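You operate a simulated robot arm through the tools that you are given. There is no shell and no other tool.

Carry out the task below with a simulated two-armed robot. There is one attempt and no reset: what you move stays moved.

JOB
Load the dancer with the two weights that add up to the load ticket.
Fine: park it before a weight goes on the tray, then free it; the third weight stays. Set down upright: dancer weight.
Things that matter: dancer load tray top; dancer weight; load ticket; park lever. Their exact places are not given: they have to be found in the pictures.

The check looks at the end state, three seconds after you hand in, the way a careful person would. Anything else that was tipped, shoved, dropped, spilled or broken makes it a failure.

ROBOT AND FRAMES
Two 6-joint arms with two-finger parallel grippers on one trunk, on a base that drives. Base frame: it is fixed to the floor where the robot stands at the start and does not move with it; the origin is under the middle of the robot, x ahead of it, y to its left, z up. Lengths are in cm, angles in rad, forces in N, time in s.
The left shoulder is at the start at [28, 18.5, 115.5], the right one opposite. With the tool pointing down near the work surface each hand reaches from about 50 to 92 cm from the robot's upright axis, wherever it stands, measured 20 degrees to its own side. Places, roughly: dancer load tray top [70, -20, 90]; load ticket [80, -40, 110]; park lever [70, 0, 110]. Payload 1.57 kg a hand.
The TCP of each hand is the grasp point between the finger pads, 3 cm short of the fingertips. In the tool frame z runs along the fingers and y along their closing line. Largest opening 8 cm; finger width 1.7, thickness 1.2; the body of the gripper, 4 by 8.2 cm, starts 8 cm behind the TCP.
Orientation is told as [roll, pitch, yaw] about the base's x, y, z axes, in that order, counted from this pose: with the fingers straight down and closing along the base's y, the tool's x points along the base's -x, its y along +y and its z along -z.

CONTROLS
- The arms move only by the tool servo_tool. It takes "left_targets", "right_targets" or both (then of equal length, played together; a hand with none holds still); each is a list of rows, each a list of 6 numbers: the shift along the tool's x, y, z in mm, then the turn, a rotation vector about the tool's x, y, z in rad. In form: [[dx, dy, dz, ax, ay, az], ...]. A call has 1 to 20 rows; each row is the pose to reach, as a shift and turn from the pose commanded when the call began, along the tool's axes at that moment. "left_grip" and "right_grip" are, for a hand that has rows, the closure, from 0 (fully open) to 1 (shut), set as the call begins (left out, the last holds). Rows are played at 5 a second. More than 5 cm and 0.15 rad between two rows, or a gripper value outside its range, and nothing of the call is played. A pose out of reach is approached as far as the arm can. The call stops where the force on the tool passes 40 N (or 10 N more than at its start, if that is more) or the arm is blocked; 0.2 s more then pass. The fingers move at their own pace (about 15.3 cm/s each) and stop on an object; they squeeze with about 26 N. The grip force told is the motor's: it shows also when the fingers shut on nothing. Time passes only in rows, and 0.2 s behind the last, so rows that repeat a pose let the fingers close. The reply holds the time, the measured pose of the TCP, the force on the tool along the base axes, the opening and the grip force, in the units named above and with some noise, with the torque about the TCP (base axes, N m) and any sound that the robot's microphone picked up.
- Cameras (640 x 400 px; columns grow to the right, rows downward): "scene" is now at [23.65, -6.61, 161.75]; the picture's right is [-0.62, -0.79, 0.00], its down [-0.46, 0.36, -0.81] and it looks along [0.64, -0.50, -0.58] (base axes); focal length 275 px, centre (320, 200). "left" rides on the left gripper at [7.2, 0.7, -12.2] in its tool frame; the picture's right is [-0.09, 1.00, 0.00], its down [-0.84, -0.08, -0.54] and it looks along [-0.54, -0.05, 0.84] (tool axes); focal length 238 px, centre (320, 200). "right" rides on the right gripper at [7.2, -0.7, -12.2] in its tool frame; the picture's right is [0.09, 1.00, 0.00], its down [-0.84, 0.08, -0.54] and it looks along [-0.54, 0.05, 0.84] (tool axes); focal length 238 px, centre (320, 200).
- grab_frame(camera): a new picture of that camera. No time passes.
- move_column(by): slides the trunk up (or, below 0, down) by that many cm; the arms and the scene camera ride with it, the base frame stays. It gives what a move gives, with no picture.
- steer(legs): drives the robot by 1 to 6 legs, each [ahead, turn to the left] in cm and rad, along the robot's own axes; the way and the turn of a leg run together, so that a leg with both is an arc; at most 150 cm and 3.142 rad a leg. The arms and the cameras ride along, it lands a little off, and it stops where it bumps. It gives what a move gives.
- turn_head(pan, tilt): turns the head with the scene camera to pan (to the left, within 1.501 rad either way) and tilt (down, from -0.506 to 1.204), counted from straight ahead of the robot. It gives what a move gives.
- pixel_to_xyz(camera, pixels): there is no depth. For up to 12 entries [column, row, z] of the newest picture of that camera ("zoom" is the newest enlarged one), the place [x, y] in the base frame at which the ray of that pixel passes the height z, good to about 0.2 cm, but the place of the scene camera against the robot may be out by one fixed shift of up to 1.8 cm in any direction. No time passes.
- close_up(camera, box): a new picture of the part [left, top, right, bottom] of that camera's present view, enlarged. No time passes.
- hand_in(): hands the job in; it is judged then, once.

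Leave the grippers open and the arms clear of the work at the hand-in unless told otherwise.

The tools are called as name(argument=value, ...) on one line, values as JSON. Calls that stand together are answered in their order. servo_tool: Moves the arms, as the interface text tells. Its arguments: {"type":"object","properties":{"left_targets":{"type":"array","items":{"type":"array","items":{"type":"number"}}},"left_grip":{"type":"number"},"right_targets":{"type":"array","items":{"type":"array","items":{"type":"number"}}},"right_grip":{"type":"number"}},"required":[]} The other tools are called the same way: move_column (by) slides the trunk up or down; steer (legs) drives the base; turn_head (pan, tilt) turns the head that bears the scene camera; grab_frame (camera) takes a picture; pixel_to_xyz (camera, pixels) gives the place at which the rays of pixels pass given heights; close_up (camera, box) takes an enlarged picture of a part of a camera's view; hand_in () hands the job in.

At the start:

```text
t: 0.0
left_eef_pos: [51.07, -2.78, 143.56]
left_orientation: [0.001, 0.0, 0.001]
left_ft_force: [-0.2, 0.3, 0.5]
left_torque: [-0.02, 0.03, 0.02]
left_grip_width: 7.98
left_gripper_force: 0.0
right_eef_pos: [40.68, -45.38, 138.72]
right_orientation: [0.001, 0.001, 0.0]
right_ft_force: [-1.1, 0.6, 0.2]
right_torque: [-0.02, 0.01, 0.0]
right_grip_width: 8.0
right_gripper_force: 0.1
trunk travel left (down, up): [-85.0, 14.0]
robot x, y, heading: [-0.11, 0.1, -0.001]
head pan, tilt: [-0.663, 0.618]
```

scene: 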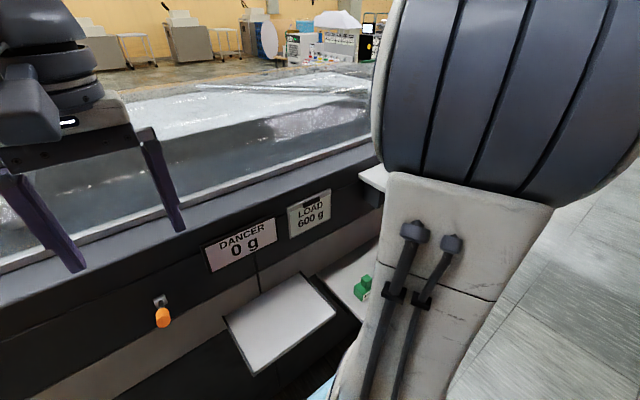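
right: 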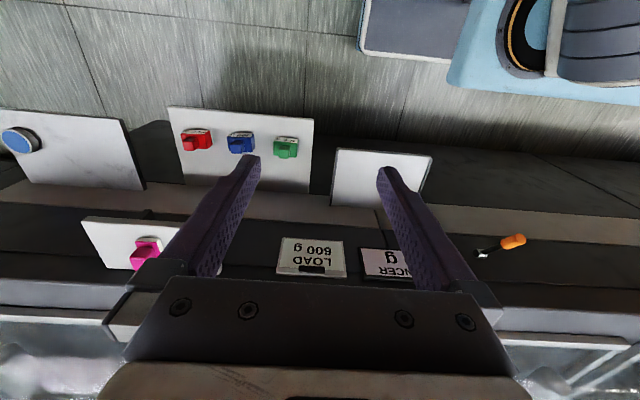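
left: 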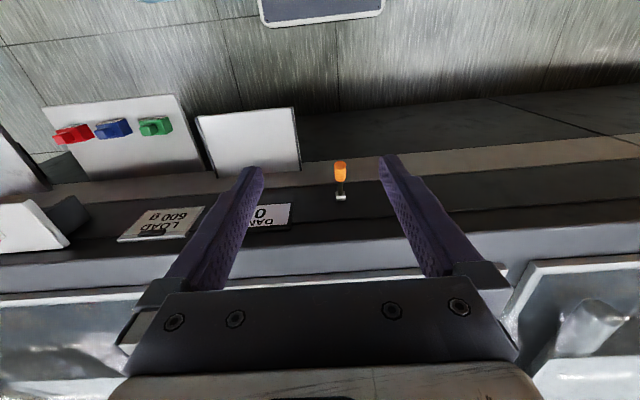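

I see a load ticket reading "LOAD 600 g", a display reading "DANCER 0 g", an orange lever near pixel (163,315), the tray near (280,320), and three weights (red, blue, green) on a shelf in the right camera near (195,138), (240,142), (285,147). I'll enlarge these views to read the weights' labels.

close_up(camera="right", box=[160, 100, 320, 200])

close_up(camera="left", box=[30, 80, 190, 180])

close_up(camera="scene", box=[120, 180, 376, 340])

```text
4.00 times, centred on (240, 150) of right
```

zoom: 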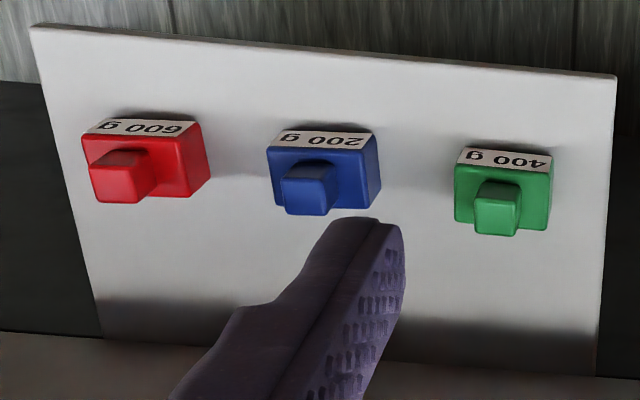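

```text
4.00 times, centred on (110, 130) of left
```

zoom: 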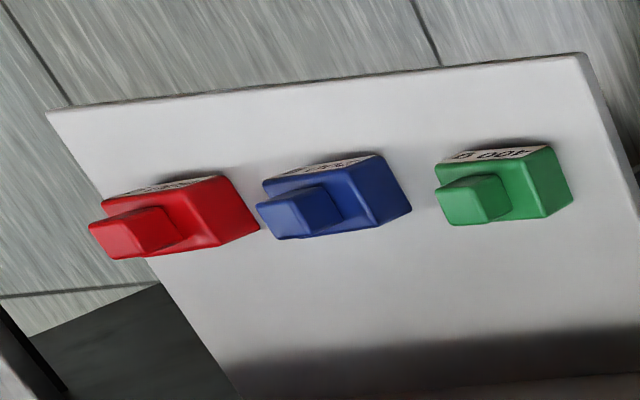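

```text
2.50 times, centred on (248, 260) of scene
```

zoom: 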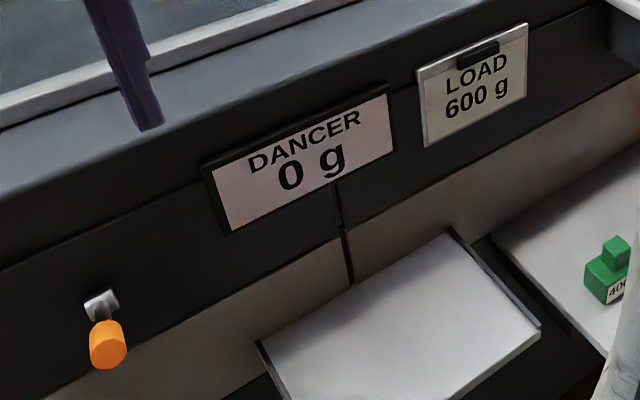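

The labels read red 600 g, blue 200 g and green 400 g. The ticket says 600 g, so blue and green go on and red stays. Next I'll look at the lever and the other shelves in more detail.

close_up(camera="left", box=[276, 130, 404, 210])

close_up(camera="right", box=[420, 200, 580, 300])

close_up(camera="right", box=[0, 90, 240, 290])

close_up(camera="scene", box=[112, 270, 208, 330])

```text
5.00 times, centred on (340, 170) of left
```

zoom: 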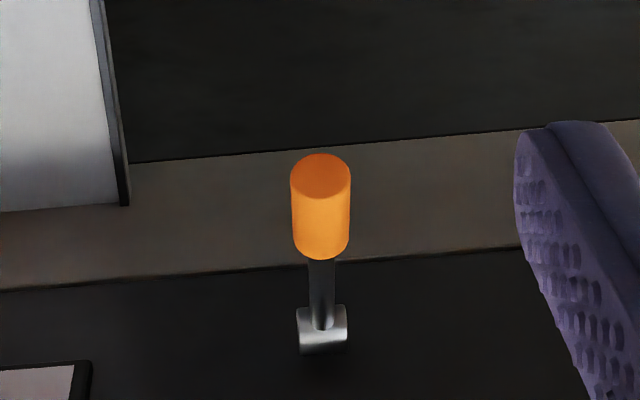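

```text
4.00 times, centred on (500, 250) of right
```

zoom: 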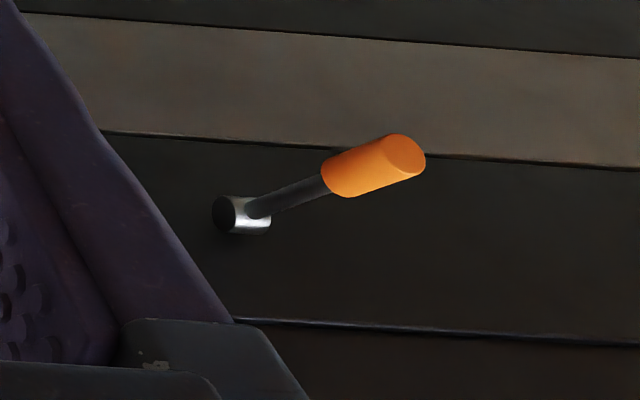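

```text
2.00 times, centred on (120, 190) of right
```

zoom: 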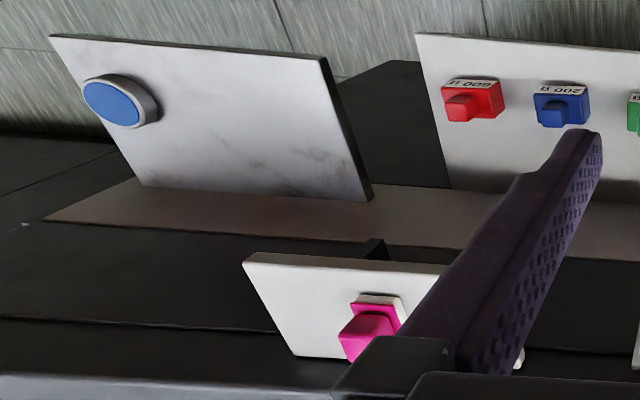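

```text
6.67 times, centred on (160, 300) of scene
```

zoom: 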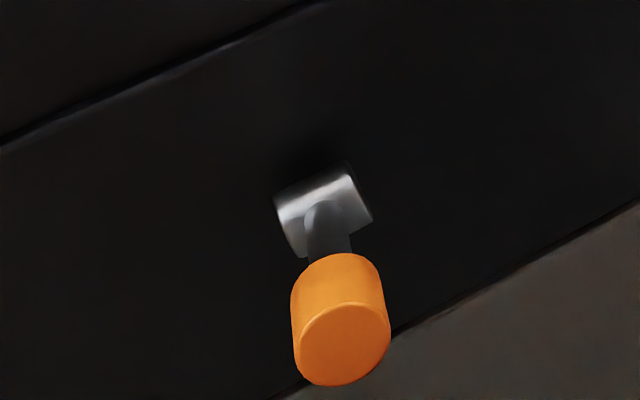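

The lever hub's axle appears to run along y, so the lever likely swings up and down. I'll triangulate the main points from the left and right wrist cameras: lever tip, hub, tray corners and weights.

pixel_to_xyz(camera="left", pixels=[[340, 165, 100], [340, 165, 110], [340.4, 195.6, 100], [340.4, 195.6, 110], [197, 118, 80], [197, 118, 90], [294, 107, 90], [301, 170, 90], [209, 178, 90], [150, 126, 80], [150, 126, 90], [150, 126, 95]])

pixel_to_xyz(camera="right", pixels=[[521.25, 239.5, 100], [521.25, 239.5, 110], [480.5, 253.75, 100], [480.5, 253.75, 110], [337, 149, 80], [337, 149, 90], [432, 157, 90], [284, 152, 80], [284, 152, 90], [284, 152, 95], [237, 147, 90], [190, 144, 90]])

```text
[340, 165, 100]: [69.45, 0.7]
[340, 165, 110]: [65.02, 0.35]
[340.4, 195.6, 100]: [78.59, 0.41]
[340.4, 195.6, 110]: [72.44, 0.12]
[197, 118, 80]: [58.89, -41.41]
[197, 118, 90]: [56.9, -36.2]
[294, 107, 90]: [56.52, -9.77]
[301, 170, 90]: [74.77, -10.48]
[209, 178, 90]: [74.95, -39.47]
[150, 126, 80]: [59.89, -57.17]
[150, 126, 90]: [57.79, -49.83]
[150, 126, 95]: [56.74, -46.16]
```

```text
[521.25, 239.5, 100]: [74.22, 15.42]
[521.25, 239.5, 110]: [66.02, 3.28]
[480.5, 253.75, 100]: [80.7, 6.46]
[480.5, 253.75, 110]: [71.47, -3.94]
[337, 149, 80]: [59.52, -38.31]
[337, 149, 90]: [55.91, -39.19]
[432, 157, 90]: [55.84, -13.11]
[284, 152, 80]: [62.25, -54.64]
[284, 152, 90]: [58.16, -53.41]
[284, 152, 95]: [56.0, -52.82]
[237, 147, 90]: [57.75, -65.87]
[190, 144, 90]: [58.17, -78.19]
```

Triangulation gives a lever pivot near (75, 0, 106) and tip near (64, 0.3, 112.5), so it points out and up about 30°. The tray top is near z 85, spanning y −39 to −10. I'll turn the head toward the weights for a better view.

turn_head(pan=-0.3, tilt=0.75)

grab_frame(camera="scene")

```text
t: 0.8
left_eef_pos: [51.07, -2.68, 143.6]
left_orientation: [0.0, -0.001, 0.0]
left_ft_force: [0.1, -0.3, 0.1]
left_torque: [0.06, -0.01, 0.0]
left_grip_width: 7.99
left_gripper_force: 0.1
right_eef_pos: [40.68, -45.36, 138.76]
right_orientation: [0.001, 0.0, 0.0]
right_ft_force: [0.1, -0.4, 0.0]
right_torque: [0.0, -0.04, 0.01]
right_grip_width: 8.01
right_gripper_force: 0.1
trunk travel left (down, up): [-85.0, 14.0]
robot x, y, heading: [0.01, 0.15, 0.004]
head pan, tilt: [-0.3, 0.75]
```

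```text
taken
```

scene: 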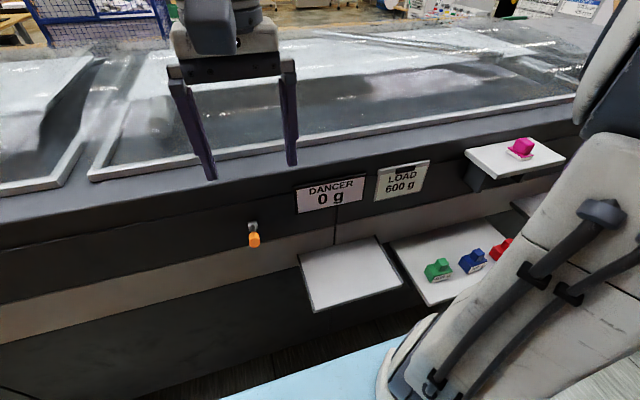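

This view is good: lever at (254,236), tray at (350,273), green (438,269), blue (473,260), red (502,250). I'll zoom in on the lever, tray and weights.

close_up(camera="scene", box=[240, 150, 560, 350])

close_up(camera="scene", box=[206, 205, 302, 265])

close_up(camera="scene", box=[400, 215, 560, 315])

```text
2.00 times, centred on (400, 250) of scene
```

zoom: 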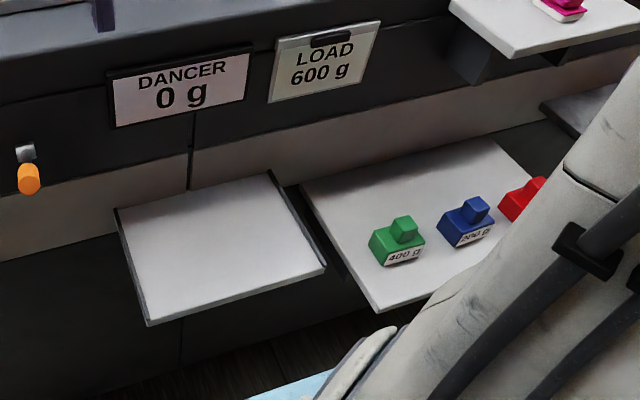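

```text
6.67 times, centred on (254, 235) of scene
```

zoom: 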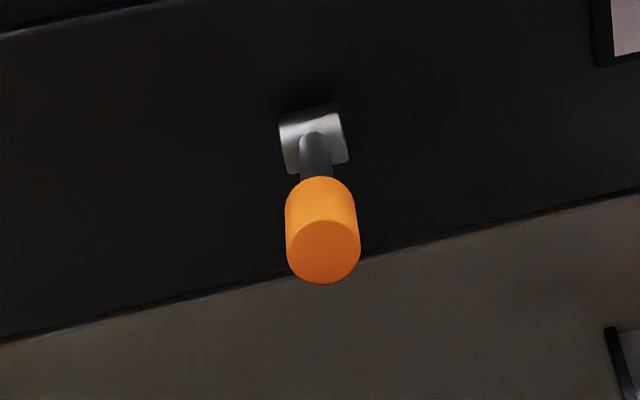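

```text
4.00 times, centred on (480, 265) of scene
```

zoom: 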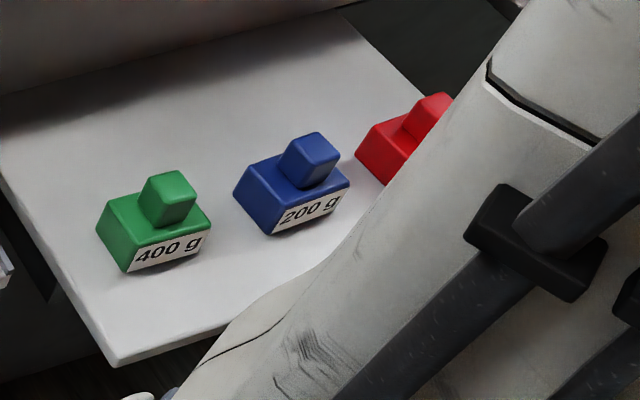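

The starting lever state is unknown, so I'll view it closer before touching it. I'm moving the left hand (open) to about (60, 0.3, 124), just short of and above the lever.

servo_tool(left_targets=[[-15, 5, 33, 0, 0, 0], [-30, 10, 66, 0, 0, 0], [-45, 15, 99, 0, 0, 0], [-60, 20, 132, 0, 0, 0], [-75, 25, 165, 0, 0, 0], [-89, 29, 196, 0, 0, 0], [-89, 29, 196, 0, 0, 0]], left_grip=0)

grab_frame(camera="left")

grab_frame(camera="scene")

```text
t: 2.4
left_eef_pos: [59.86, -0.01, 123.95]
left_orientation: [0.0, -0.001, -0.001]
left_ft_force: [-0.2, -0.7, 0.3]
left_torque: [0.0, 0.01, 0.0]
left_grip_width: 7.97
left_gripper_force: 0.0
right_eef_pos: [40.57, -45.36, 138.76]
right_orientation: [0.001, 0.0, -0.001]
right_ft_force: [-0.4, 0.8, 0.3]
right_torque: [-0.01, 0.02, -0.03]
right_grip_width: 8.02
right_gripper_force: 0.0
trunk travel left (down, up): [-85.0, 14.0]
robot x, y, heading: [0.02, 0.03, 0.001]
head pan, tilt: [-0.3, 0.75]
```

```text
taken
```

left: 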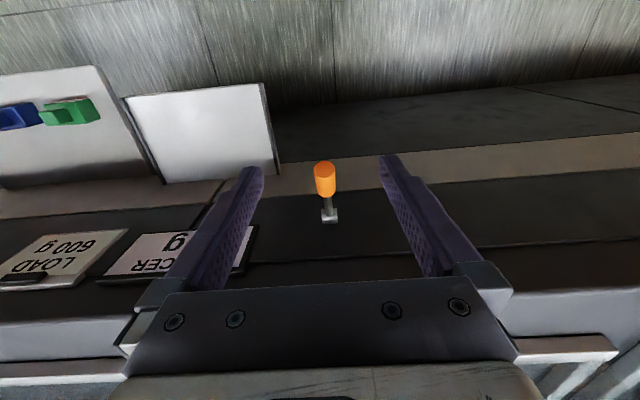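

```text
taken
```

scene: 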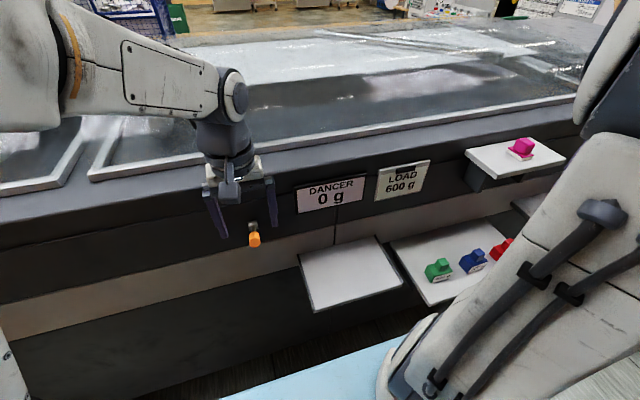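

The lever lines up with my estimate: tip face near (324,167), hub near (329,215). I'll zoom in to refine its geometry.

close_up(camera="left", box=[280, 150, 376, 230])

pixel_to_xyz(camera="left", pixels=[[324, 166, 112.5], [324, 166, 111], [329, 215, 106], [329, 215, 107], [141, 187, 85], [277, 176, 85], [261, 83, 85], [127, 96, 85]])

```text
5.00 times, centred on (328, 190) of left
```

zoom: 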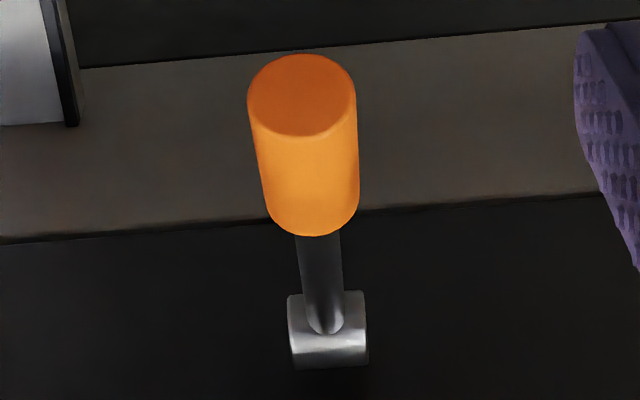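

```text
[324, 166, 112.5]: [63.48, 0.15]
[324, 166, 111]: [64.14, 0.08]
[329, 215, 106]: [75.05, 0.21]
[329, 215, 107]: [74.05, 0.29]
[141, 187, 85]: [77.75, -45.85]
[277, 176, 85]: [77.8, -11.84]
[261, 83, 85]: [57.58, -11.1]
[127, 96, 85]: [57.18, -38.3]
```

The knob is about 2.4 cm thick, centred near (65.2, 0.2, 111.2). The panel behind it is at x of about 77 or more, so there is room. I'll bring the open left hand over the knob and lower it so the fingers straddle it.

servo_tool(left_targets=[[-27, 1, 0, 0, 0, 0], [-53, 2, 0, 0, 0, 0], [-53, 2, 35, 0, 0, 0], [-53, 2, 70, 0, 0, 0], [-53, 2, 100, 0, 0, 0], [-53, 2, 127, 0, 0, 0], [-53, 2, 127, 0, 0, 0]], left_grip=0)

grab_frame(camera="left")

grab_frame(camera="scene")

```text
t: 4.0
left_eef_pos: [65.24, 0.26, 111.14]
left_orientation: [0.001, 0.0, 0.0]
left_ft_force: [-0.5, -0.1, -0.5]
left_torque: [0.0, 0.0, 0.0]
left_grip_width: 8.02
left_gripper_force: 0.0
right_eef_pos: [40.65, -45.41, 138.78]
right_orientation: [0.001, -0.001, 0.0]
right_ft_force: [0.1, -0.1, 0.4]
right_torque: [0.0, -0.02, -0.03]
right_grip_width: 8.01
right_gripper_force: 0.0
trunk travel left (down, up): [-85.0, 14.0]
robot x, y, heading: [-0.46, 0.27, -0.002]
head pan, tilt: [-0.3, 0.75]
```

```text
taken
```

left: 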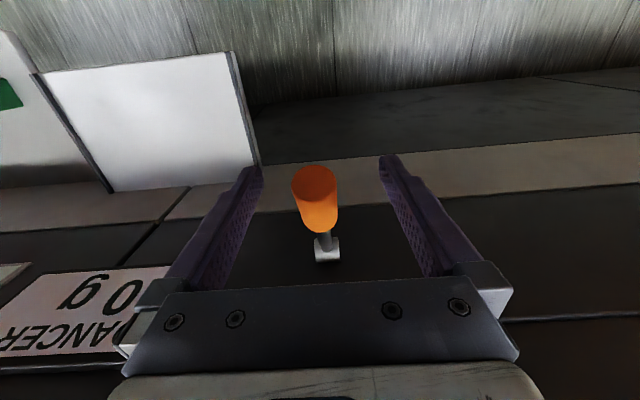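

```text
taken
```

scene: 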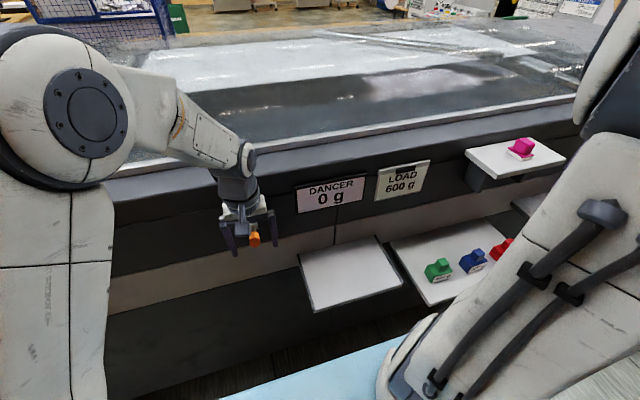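

The knob sits between the fingers; it is around (315,200) and the TCP projects to about (319,192). I'll close the left gripper on it.

servo_tool(left_targets=[[0, 0, 0, 0, 0, 0], [0, 0, 0, 0, 0, 0], [0, 0, 0, 0, 0, 0]], left_grip=1)

grab_frame(camera="left")

```text
t: 4.8
left_eef_pos: [65.24, 0.06, 111.01]
left_orientation: [0.001, 0.0, 0.0]
left_ft_force: [-2.0, -17.1, -4.0]
left_torque: [0.18, 0.03, 0.37]
left_grip_width: 2.38
left_gripper_force: 35.9
right_eef_pos: [40.56, -45.49, 138.65]
right_orientation: [0.0, 0.001, -0.001]
right_ft_force: [0.0, -0.1, -0.4]
right_torque: [0.01, 0.02, -0.01]
right_grip_width: 7.99
right_gripper_force: 0.0
trunk travel left (down, up): [-85.0, 14.0]
robot x, y, heading: [-0.01, -0.35, -0.002]
head pan, tilt: [-0.3, 0.75]
```

```text
taken
```

left: 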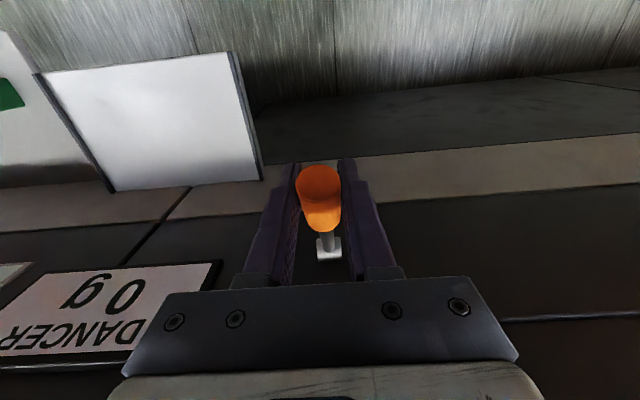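

I have the knob (2.38 cm) with a small sideways load of about 17 N, so the hand is slightly off in y. I'll correct 2 mm in −y and test a short move down along the arc to see whether the lever travels that way.

servo_tool(left_targets=[[0, -2, 0, 0, 0, 0], [2, -2, 5, 0, 0, 0], [4, -2, 10, 0, 0, 0], [6, -2, 15, 0, 0, 0], [7.2, -2, 19, 0, 0, 0]], left_grip=1)

grab_frame(camera="left")

grab_frame(camera="scene")

```text
t: 6.0
left_eef_pos: [64.43, 0.03, 109.38]
left_orientation: [0.001, -0.004, 0.0]
left_ft_force: [1.1, -10.9, 10.2]
left_torque: [0.34, -0.99, 0.6]
left_grip_width: 2.35
left_gripper_force: 35.8
right_eef_pos: [40.72, -45.35, 138.68]
right_orientation: [-0.001, 0.001, 0.0]
right_ft_force: [-0.6, -0.8, 0.5]
right_torque: [0.01, -0.01, 0.0]
right_grip_width: 8.0
right_gripper_force: 0.0
trunk travel left (down, up): [-85.0, 14.0]
robot x, y, heading: [0.35, -0.02, 0.001]
head pan, tilt: [-0.3, 0.75]
```

```text
taken
```

left: 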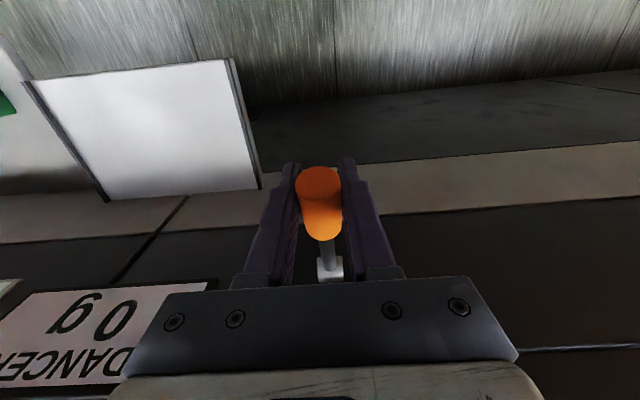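

```text
taken
```

scene: 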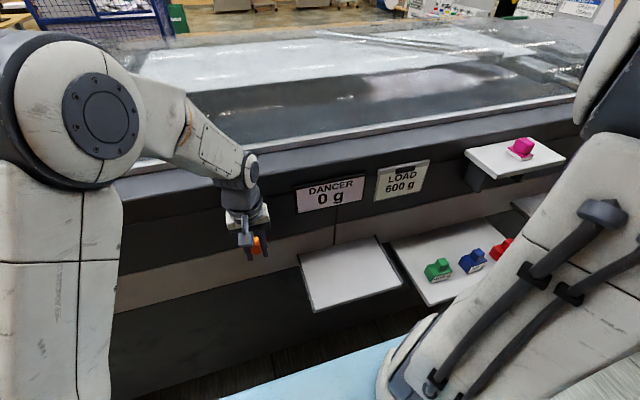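

The lever follows downward with about 10 N of resistance, so it travels that way. I'll continue down the arc and turn the wrist with the lever, watching force and sound.

servo_tool(left_targets=[[2.1, 0, 9.5, 0, -0.06, 0], [3.4, 0, 19.2, 0, -0.14, 0], [3.8, 0, 29, 0, -0.22, 0], [3.4, 0, 38.8, 0, -0.3, 0]], left_grip=1)

grab_frame(camera="left")

grab_frame(camera="scene")

```text
t: 7.0
left_eef_pos: [64.07, 0.15, 105.48]
left_orientation: [-0.003, -0.3, 0.001]
left_ft_force: [-17.9, -14.4, 7.5]
left_torque: [0.16, -0.9, 0.62]
left_grip_width: 2.32
left_gripper_force: 35.7
right_eef_pos: [40.51, -45.54, 138.77]
right_orientation: [-0.001, 0.0, 0.001]
right_ft_force: [0.9, -0.4, 1.2]
right_torque: [0.02, 0.0, 0.0]
right_grip_width: 8.02
right_gripper_force: 0.0
trunk travel left (down, up): [-85.0, 14.0]
robot x, y, heading: [0.04, 0.13, -0.004]
head pan, tilt: [-0.3, 0.75]
```

```text
taken
```

left: 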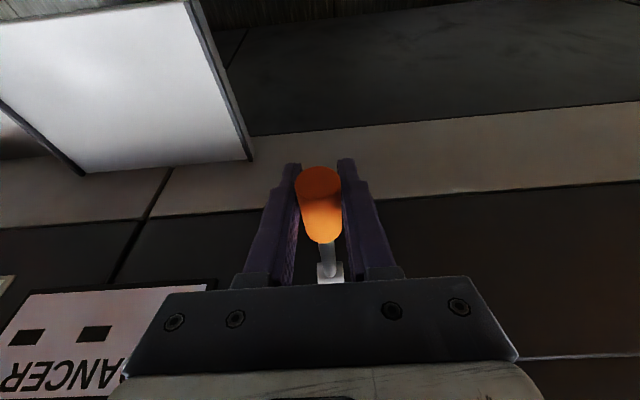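

```text
taken
```

scene: 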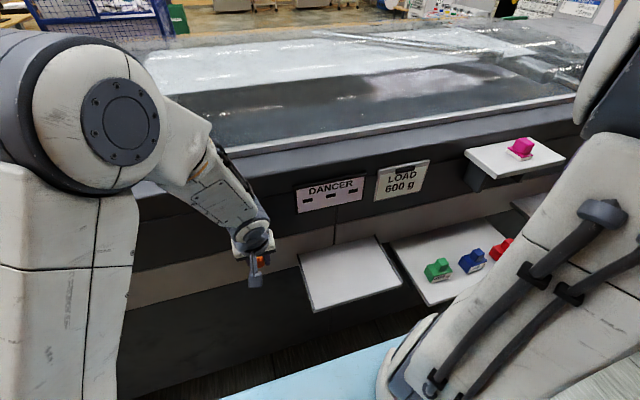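

The dancer display now reads "- - -", so down is the parked direction. I'll take the lever down to its lower end to seat it firmly.

servo_tool(left_targets=[[3.6, 0, 9.3, 0, -0.07, 0], [4.4, 0, 19.3, 0, -0.15, 0], [4.3, 0, 29.2, 0, -0.23, 0], [3.4, 0, 39.1, 0, -0.31, 0]], left_grip=1)

grab_frame(camera="left")

grab_frame(camera="scene")

```text
t: 7.6
left_eef_pos: [64.32, 0.1, 104.59]
left_orientation: [0.01, -0.364, -0.002]
left_ft_force: [-7.0, -6.0, 1.4]
left_torque: [-0.21, -0.28, 0.59]
left_grip_width: 2.31
left_gripper_force: 36.1
left hand out of reach, approached as far as the arm can: row 1, 2
right_eef_pos: [40.56, -45.4, 138.81]
right_orientation: [0.002, -0.001, -0.001]
right_ft_force: [-0.3, -1.2, 0.0]
right_torque: [0.02, -0.03, -0.01]
right_grip_width: 7.98
right_gripper_force: 0.1
trunk travel left (down, up): [-85.0, 14.0]
robot x, y, heading: [0.1, 0.07, -0.003]
head pan, tilt: [-0.3, 0.75]
stopped in row 2 (left hand): the force on the tool passed its limit at 42 N (the readings are from after the stop); the commanded pose is now the measured one
```

```text
taken
```

left: 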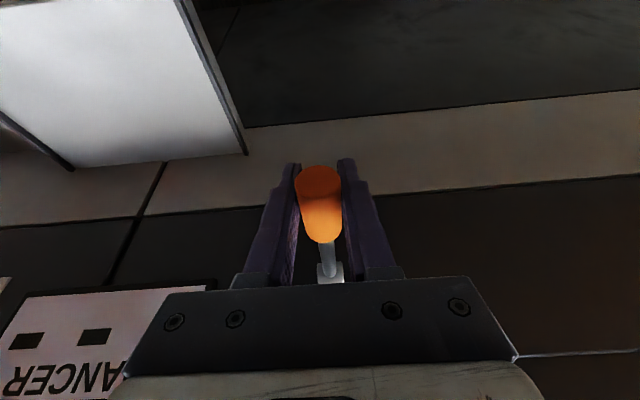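

```text
taken
```

scene: 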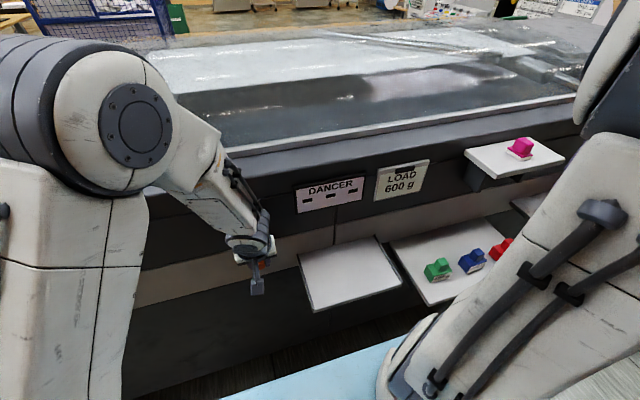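

The arm ran out of comfortable reach while tilted and the force peaked at 42 N; the display still shows "- - -". I'll open the gripper here and see whether the lever stays put.

servo_tool(left_targets=[[0, 0, 0, 0, 0, 0], [0, 0, 0, 0, 0, 0]], left_grip=0)

grab_frame(camera="left")

close_up(camera="scene", box=[200, 160, 400, 300])

```text
t: 8.2
left_eef_pos: [64.29, 0.16, 104.64]
left_orientation: [0.011, -0.363, -0.001]
left_ft_force: [-0.8, -0.5, 0.1]
left_torque: [-0.01, -0.01, -0.03]
left_grip_width: 8.0
left_gripper_force: 0.1
right_eef_pos: [40.56, -45.41, 138.68]
right_orientation: [-0.001, -0.001, -0.001]
right_ft_force: [0.4, 0.0, 1.0]
right_torque: [0.06, -0.02, 0.01]
right_grip_width: 8.0
right_gripper_force: 0.1
trunk travel left (down, up): [-85.0, 14.0]
robot x, y, heading: [-0.06, -0.07, -0.002]
head pan, tilt: [-0.3, 0.75]
```

```text
taken
```

left: 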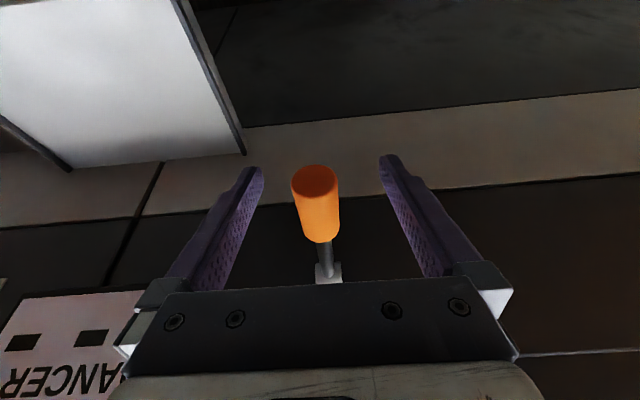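

```text
2.86 times, centred on (300, 230) of scene
```

zoom: 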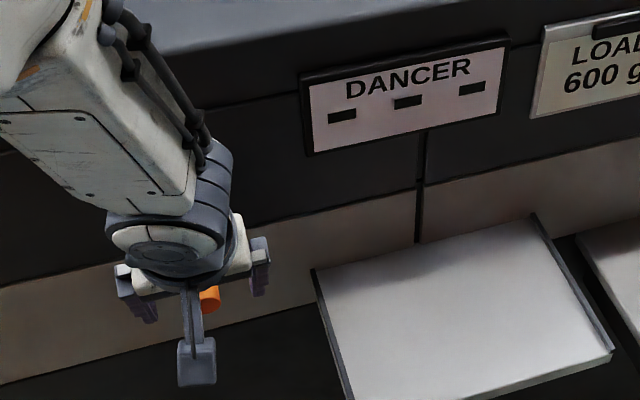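

The lever stays put once released and the display still shows "- - -". I'll back the open hand out along the fingers, straighten it, and then press the lever fully down from above with closed fingers.

servo_tool(left_targets=[[0, 0, -40, 0, 0, 0], [0, 0, -80, 0, 0, 0], [0, 0, -90, 0, 0.13, 0], [0, 0, -90, 0, 0.26, 0], [0, 0, -90, 0, 0.363, 0], [0, 0, -90, 0, 0.363, 0]], left_grip=0)

grab_frame(camera="left")

grab_frame(camera="scene")

```text
t: 9.6
left_eef_pos: [61.14, 0.11, 113.08]
left_orientation: [0.01, -0.002, 0.002]
left_ft_force: [-1.2, -0.4, -0.3]
left_torque: [-0.01, 0.01, 0.01]
left_grip_width: 7.99
left_gripper_force: 0.1
right_eef_pos: [40.61, -45.33, 138.65]
right_orientation: [0.0, 0.001, -0.001]
right_ft_force: [-0.4, -0.1, -0.2]
right_torque: [0.02, 0.0, -0.01]
right_grip_width: 8.0
right_gripper_force: 0.1
trunk travel left (down, up): [-85.0, 14.0]
robot x, y, heading: [0.09, -0.04, -0.001]
head pan, tilt: [-0.3, 0.75]
```

```text
taken
```

left: 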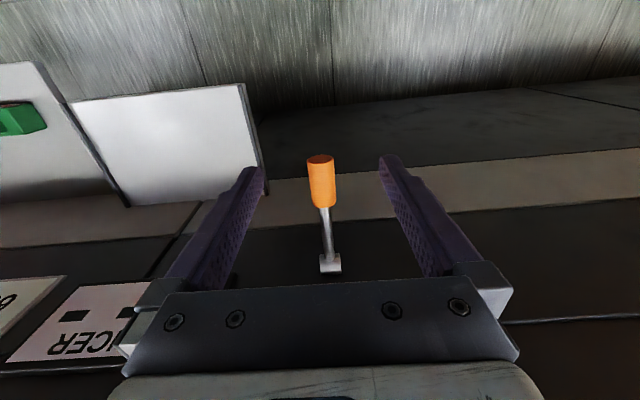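

```text
taken
```

scene: 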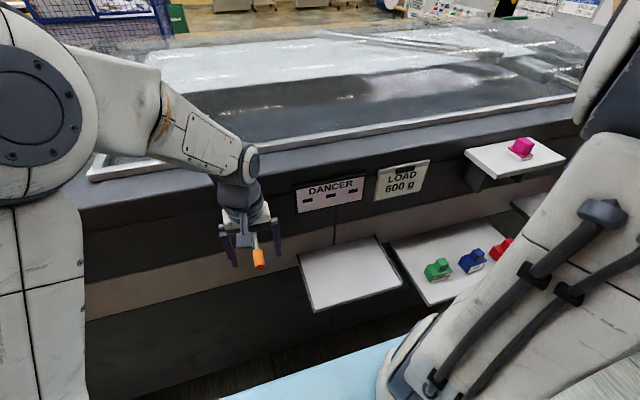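

The lever now points slightly below level, tip near (320,160). I'll close the fingers, move over the knob at x of about 64.8, and press down in small steps to find the lower end stop.

servo_tool(left_targets=[[0, 0, 0, 0, 0, 0], [0, 0, 0, 0, 0, 0], [-37, 1, 0, 0, 0, 0], [-37, 1, 15, 0, 0, 0], [-37, 1, 30, 0, 0, 0], [-37, 1, 38, 0, 0, 0], [-37, 1, 46, 0, 0, 0], [-37, 1, 54, 0, 0, 0], [-37, 1, 62, 0, 0, 0], [-38, 1, 70, 0, 0, 0], [-38, 1, 78, 0, 0, 0]], left_grip=1)

grab_frame(camera="left")

grab_frame(camera="scene")

```text
t: 12.0
left_eef_pos: [64.81, 0.34, 105.09]
left_orientation: [0.012, -0.001, 0.002]
left_ft_force: [0.3, 0.0, -0.7]
left_torque: [0.01, -0.02, 0.0]
left_grip_width: 0.01
left_gripper_force: 21.2
right_eef_pos: [40.7, -45.43, 138.8]
right_orientation: [0.001, -0.001, -0.002]
right_ft_force: [1.3, -0.9, 0.8]
right_torque: [-0.02, -0.02, 0.01]
right_grip_width: 8.02
right_gripper_force: 0.1
trunk travel left (down, up): [-85.0, 14.0]
robot x, y, heading: [0.05, 0.07, -0.001]
head pan, tilt: [-0.3, 0.75]
```

```text
taken
```

left: 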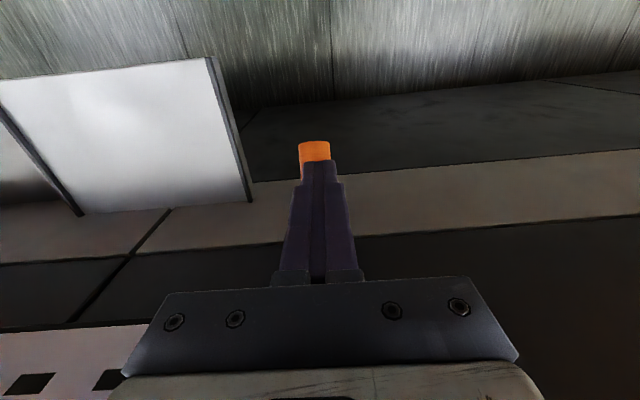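

```text
taken
```

scene: 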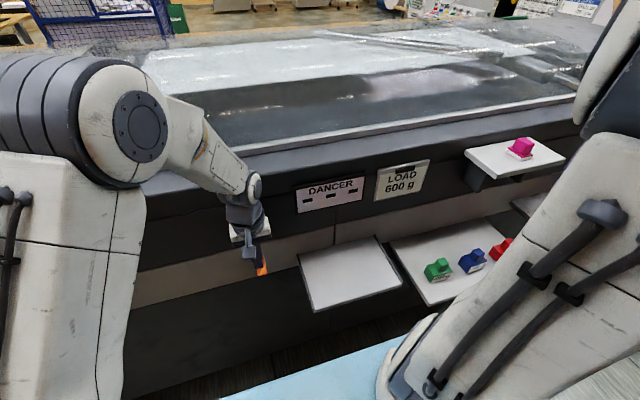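

There is no force now, so the lever either went over to its lower position or stays by friction just under the fingertips. I'll press a bit further in small steps to find the stop.

servo_tool(left_targets=[[0, 0, 6, 0, 0, 0], [0, 0, 12, 0, 0, 0], [0, 0, 18, 0, 0, 0], [0, 0, 24, 0, 0, 0]], left_grip=1)

grab_frame(camera="left")

close_up(camera="scene", box=[200, 160, 400, 300])

```text
t: 12.6
left_eef_pos: [64.82, 0.48, 104.79]
left_orientation: [0.012, -0.007, 0.002]
left_ft_force: [-11.4, 3.1, 24.8]
left_torque: [0.0, 0.14, 0.02]
left_grip_width: 0.0
left_gripper_force: 21.3
right_eef_pos: [40.37, -45.4, 138.84]
right_orientation: [-0.001, -0.001, -0.002]
right_ft_force: [-1.1, 0.2, 0.8]
right_torque: [0.05, -0.01, 0.02]
right_grip_width: 7.99
right_gripper_force: 0.1
trunk travel left (down, up): [-85.0, 14.0]
robot x, y, heading: [-0.22, 0.06, -0.001]
head pan, tilt: [-0.3, 0.75]
stopped in row 2 (left hand): the force on the tool passed its limit at 49 N (the readings are from after the stop); the commanded pose is now the measured one
```

```text
taken
```

left: 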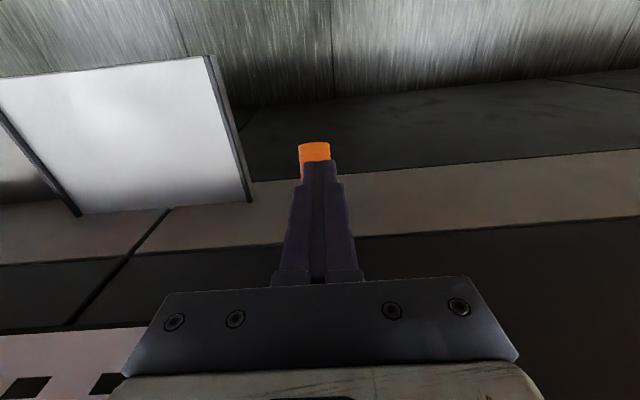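

```text
2.86 times, centred on (300, 230) of scene
```

zoom: 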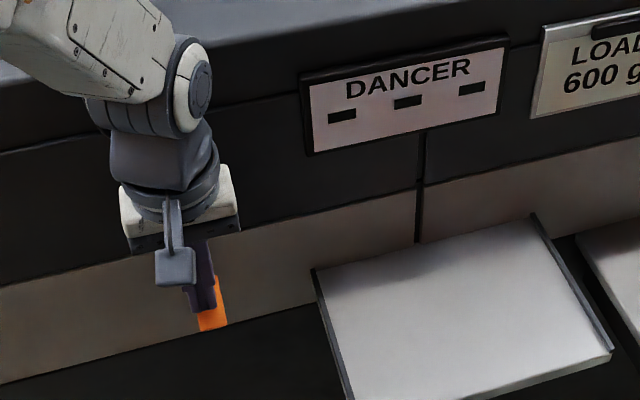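

The lever is against its lower stop (49 N peak) and the display shows "- - -", so it is parked. I'll lift the left hand straight up and back out of the way.

servo_tool(left_targets=[[0, 0, -40, 0, 0, 0], [0, 0, -80, 0, 0, 0], [0, 0, -120, 0, 0, 0], [30, 25, -150, 0, 0, 0], [60, 50, -180, 0, 0, 0], [90, 75, -210, 0, 0, 0], [120, 100, -230, 0, 0, 0], [120, 100, -230, 0, 0, 0]], left_grip=0)

grab_frame(camera="left")

grab_frame(camera="scene")

grab_frame(camera="right")

```text
t: 14.4
left_eef_pos: [52.56, 10.08, 127.82]
left_orientation: [0.011, -0.007, 0.0]
left_ft_force: [0.4, 0.8, 0.6]
left_torque: [-0.01, -0.01, 0.0]
left_grip_width: 8.01
left_gripper_force: 0.1
right_eef_pos: [40.51, -45.26, 138.75]
right_orientation: [-0.001, -0.001, 0.0]
right_ft_force: [-0.6, 0.2, -0.1]
right_torque: [0.02, 0.0, -0.01]
right_grip_width: 7.98
right_gripper_force: 0.0
trunk travel left (down, up): [-85.0, 14.0]
robot x, y, heading: [-0.11, -0.25, -0.003]
head pan, tilt: [-0.3, 0.75]
```

```text
taken
```

left: 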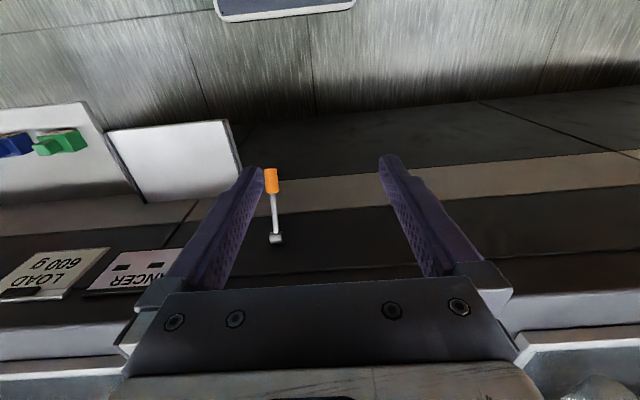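

```text
taken
```

scene: 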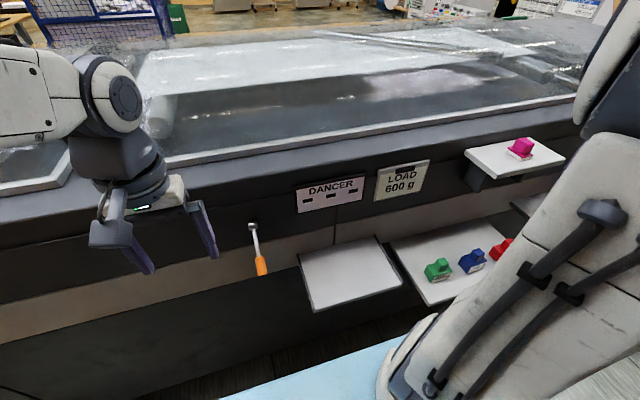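

```text
taken
```

right: 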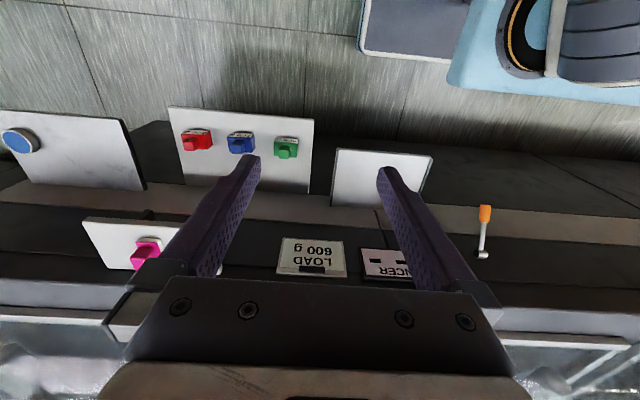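

The lever is clearly down (scene (260,265)). Next are the weights. First I'll triangulate the pink item's upper shelf, which the right hand must avoid, and the weights' shelf.

pixel_to_xyz(camera="right", pixels=[[82, 220, 100], [82, 220, 110], [101, 268, 100], [101, 268, 110], [168, 107, 78], [168, 107, 82], [314, 120, 78], [314, 120, 82], [308, 192, 78]])

pixel_to_xyz(camera="scene", pixels=[[565, 158, 100], [565, 158, 110], [490, 178, 100], [490, 178, 110], [466, 154, 110], [438, 270, 80], [473, 260, 80], [430, 306, 78], [430, 306, 82], [391, 245, 78]])

```text
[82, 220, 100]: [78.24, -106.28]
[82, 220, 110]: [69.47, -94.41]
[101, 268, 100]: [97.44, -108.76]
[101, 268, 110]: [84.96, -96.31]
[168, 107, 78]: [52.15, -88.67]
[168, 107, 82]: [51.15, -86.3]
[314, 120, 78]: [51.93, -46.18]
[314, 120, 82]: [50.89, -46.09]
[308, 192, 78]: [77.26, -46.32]
```

```text
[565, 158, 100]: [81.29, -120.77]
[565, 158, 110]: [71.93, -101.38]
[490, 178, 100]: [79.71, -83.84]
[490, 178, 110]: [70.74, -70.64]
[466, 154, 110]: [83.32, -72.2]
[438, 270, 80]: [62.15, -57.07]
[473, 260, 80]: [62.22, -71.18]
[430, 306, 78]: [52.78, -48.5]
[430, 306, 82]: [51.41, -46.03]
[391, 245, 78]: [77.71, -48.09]
```

Triangulation puts the pink item's shelf at roughly x 62–77, y −61 to −84, z about 117. That is above and behind the blue and red weights, so the wrist must stay in front of it. The weights' shelf is near z 80. I'll move the right hand closer, staying well in front, for a better look.

servo_tool(right_targets=[[-7, -18, 33, 0, 0, 0], [-14, -36, 66, 0, 0, 0], [-21, -54, 99, 0, 0, 0], [-28, -72, 132, 0, 0, 0], [-35, -90, 165, 0, 0, 0], [-42, -108, 198, 0, 0, 0], [-48, -126, 231, 0, 0, 0], [-54, -146, 260, 0, 0, 0], [-54, -146, 260, 0, 0, 0]], right_grip=0)

grab_frame(camera="right")

grab_frame(camera="scene")

```text
t: 16.4
left_eef_pos: [52.8, 9.94, 127.83]
left_orientation: [0.011, -0.007, 0.002]
left_ft_force: [-0.6, -0.2, 0.0]
left_torque: [0.03, 0.02, 0.01]
left_grip_width: 7.99
left_gripper_force: 0.0
right_eef_pos: [46.21, -59.96, 112.66]
right_orientation: [0.0, 0.0, -0.001]
right_ft_force: [-1.1, 0.2, 0.7]
right_torque: [0.02, 0.03, -0.01]
right_grip_width: 8.01
right_gripper_force: 0.1
trunk travel left (down, up): [-85.0, 14.0]
robot x, y, heading: [0.1, -0.03, -0.002]
head pan, tilt: [-0.3, 0.75]
```

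```text
taken
```

right: 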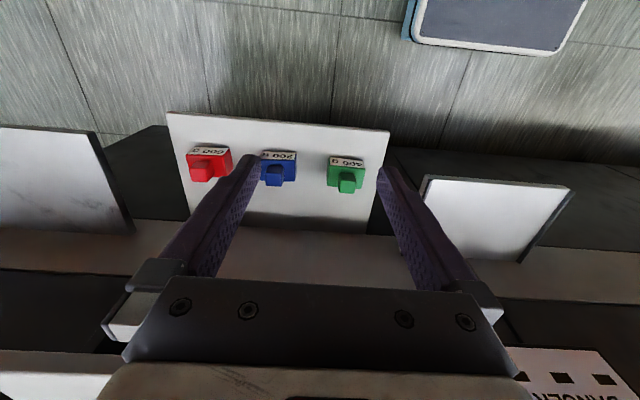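

```text
taken
```

scene: 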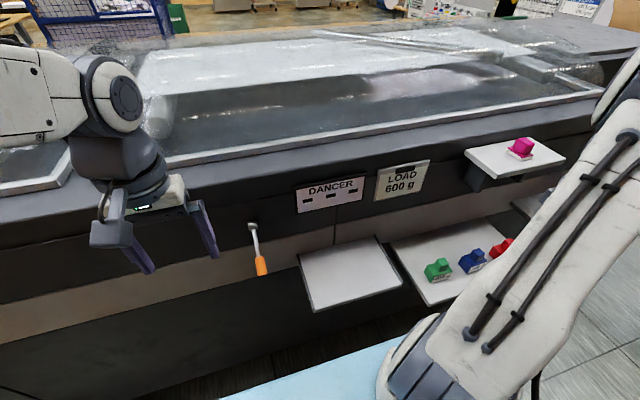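

Green is now at (345,175) and blue at (278,170) in the right camera. I'll zoom in for exact edges.

close_up(camera="right", box=[240, 130, 400, 230])

close_up(camera="scene", box=[400, 220, 528, 300])

```text
4.00 times, centred on (320, 180) of right
```

zoom: 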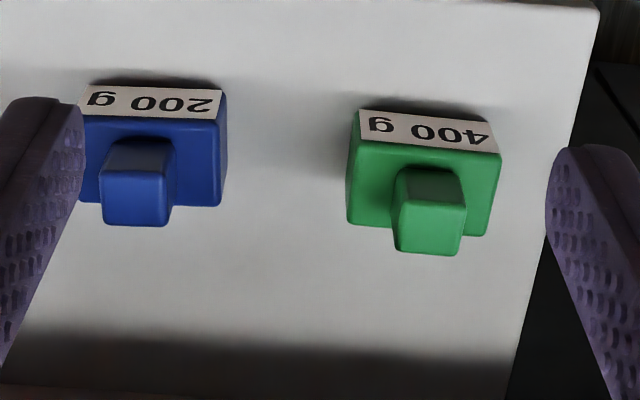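

```text
5.00 times, centred on (464, 260) of scene
```

zoom: 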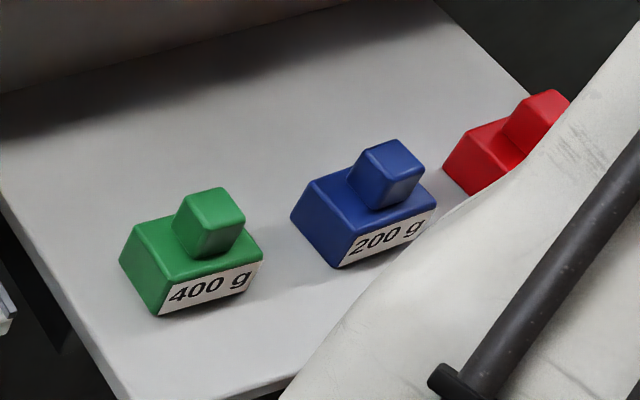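

I'll project the knob and body corners of green and blue at trial heights.

pixel_to_xyz(camera="right", pixels=[[390, 131, 78], [390, 131, 80], [390, 131, 82], [330.5, 157.5, 80], [362.5, 160.5, 80], [328, 165, 83], [365, 167.5, 83], [340.5, 180, 86], [356.75, 181.25, 86], [347.5, 193, 86], [266.25, 172.5, 86], [282, 173, 86]])

pixel_to_xyz(camera="scene", pixels=[[438, 263.5, 86], [438, 263.5, 84], [474, 252, 86], [474, 252, 84], [431.5, 283, 80], [449, 277.5, 80], [467, 273.5, 80], [485, 267.5, 80]])

```text
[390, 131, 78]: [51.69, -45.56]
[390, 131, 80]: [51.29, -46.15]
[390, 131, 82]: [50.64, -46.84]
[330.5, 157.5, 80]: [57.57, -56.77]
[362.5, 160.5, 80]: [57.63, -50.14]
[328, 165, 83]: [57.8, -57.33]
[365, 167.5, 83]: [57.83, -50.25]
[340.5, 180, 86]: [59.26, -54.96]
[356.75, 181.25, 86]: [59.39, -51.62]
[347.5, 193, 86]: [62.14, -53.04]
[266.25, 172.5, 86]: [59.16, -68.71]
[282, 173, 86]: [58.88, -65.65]
```

```text
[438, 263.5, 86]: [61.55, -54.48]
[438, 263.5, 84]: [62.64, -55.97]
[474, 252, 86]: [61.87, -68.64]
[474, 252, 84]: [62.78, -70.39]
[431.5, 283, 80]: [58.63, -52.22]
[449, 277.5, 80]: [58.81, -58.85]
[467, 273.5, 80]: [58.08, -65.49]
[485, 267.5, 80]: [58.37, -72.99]
```

From two right-camera views the shelf top is z about 80, green is centred near (59.5, −53.6), and its knob is about 3 cm wide with a top near z 88. I'll move the right hand closer above green to refine this.

servo_tool(right_targets=[[-19, 12, 28, 0, 0, 0], [-38, 24, 56, 0, 0, 0], [-57, 36, 84, 0, 0, 0], [-76, 48, 112, 0, 0, 0], [-93, 60, 137, 0, 0, 0], [-93, 60, 137, 0, 0, 0]], right_grip=0)

grab_frame(camera="right")

grab_frame(camera="scene")

```text
t: 17.8
left_eef_pos: [52.78, 9.99, 127.81]
left_orientation: [0.012, -0.008, 0.001]
left_ft_force: [0.1, -0.3, -0.5]
left_torque: [-0.01, 0.03, 0.0]
left_grip_width: 8.01
left_gripper_force: 0.0
right_eef_pos: [55.26, -54.16, 99.14]
right_orientation: [0.001, -0.001, -0.002]
right_ft_force: [-0.4, -0.1, -0.1]
right_torque: [0.02, -0.01, 0.0]
right_grip_width: 8.02
right_gripper_force: 0.1
trunk travel left (down, up): [-85.0, 14.0]
robot x, y, heading: [0.07, -0.05, -0.001]
head pan, tilt: [-0.3, 0.75]
```

```text
taken
```

right: 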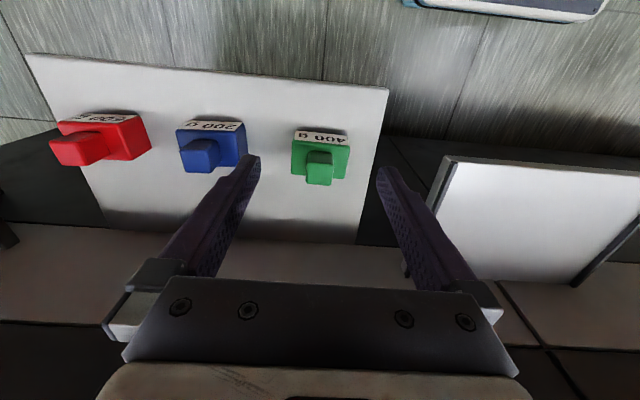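

```text
taken
```

scene: 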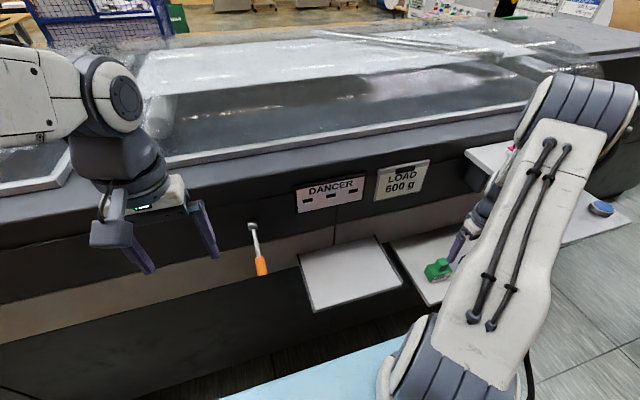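

I'll zoom in on green and blue from here.

close_up(camera="right", box=[256, 110, 384, 190])

close_up(camera="right", box=[40, 90, 264, 230])

close_up(camera="scene", box=[400, 60, 640, 310])

```text
5.00 times, centred on (320, 150) of right
```

zoom: 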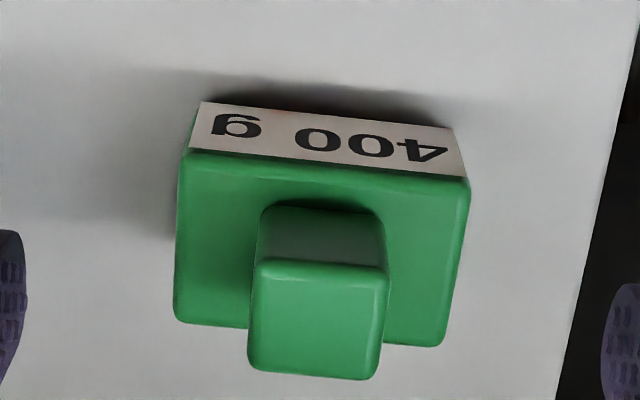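

```text
2.86 times, centred on (152, 160) of right
```

zoom: 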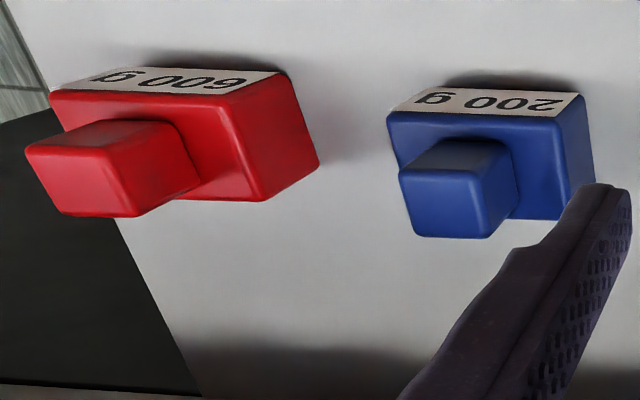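

```text
1.60 times, centred on (520, 185) of scene
```

zoom: 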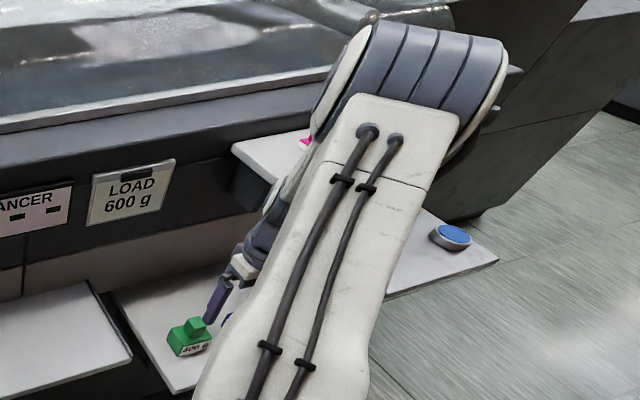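

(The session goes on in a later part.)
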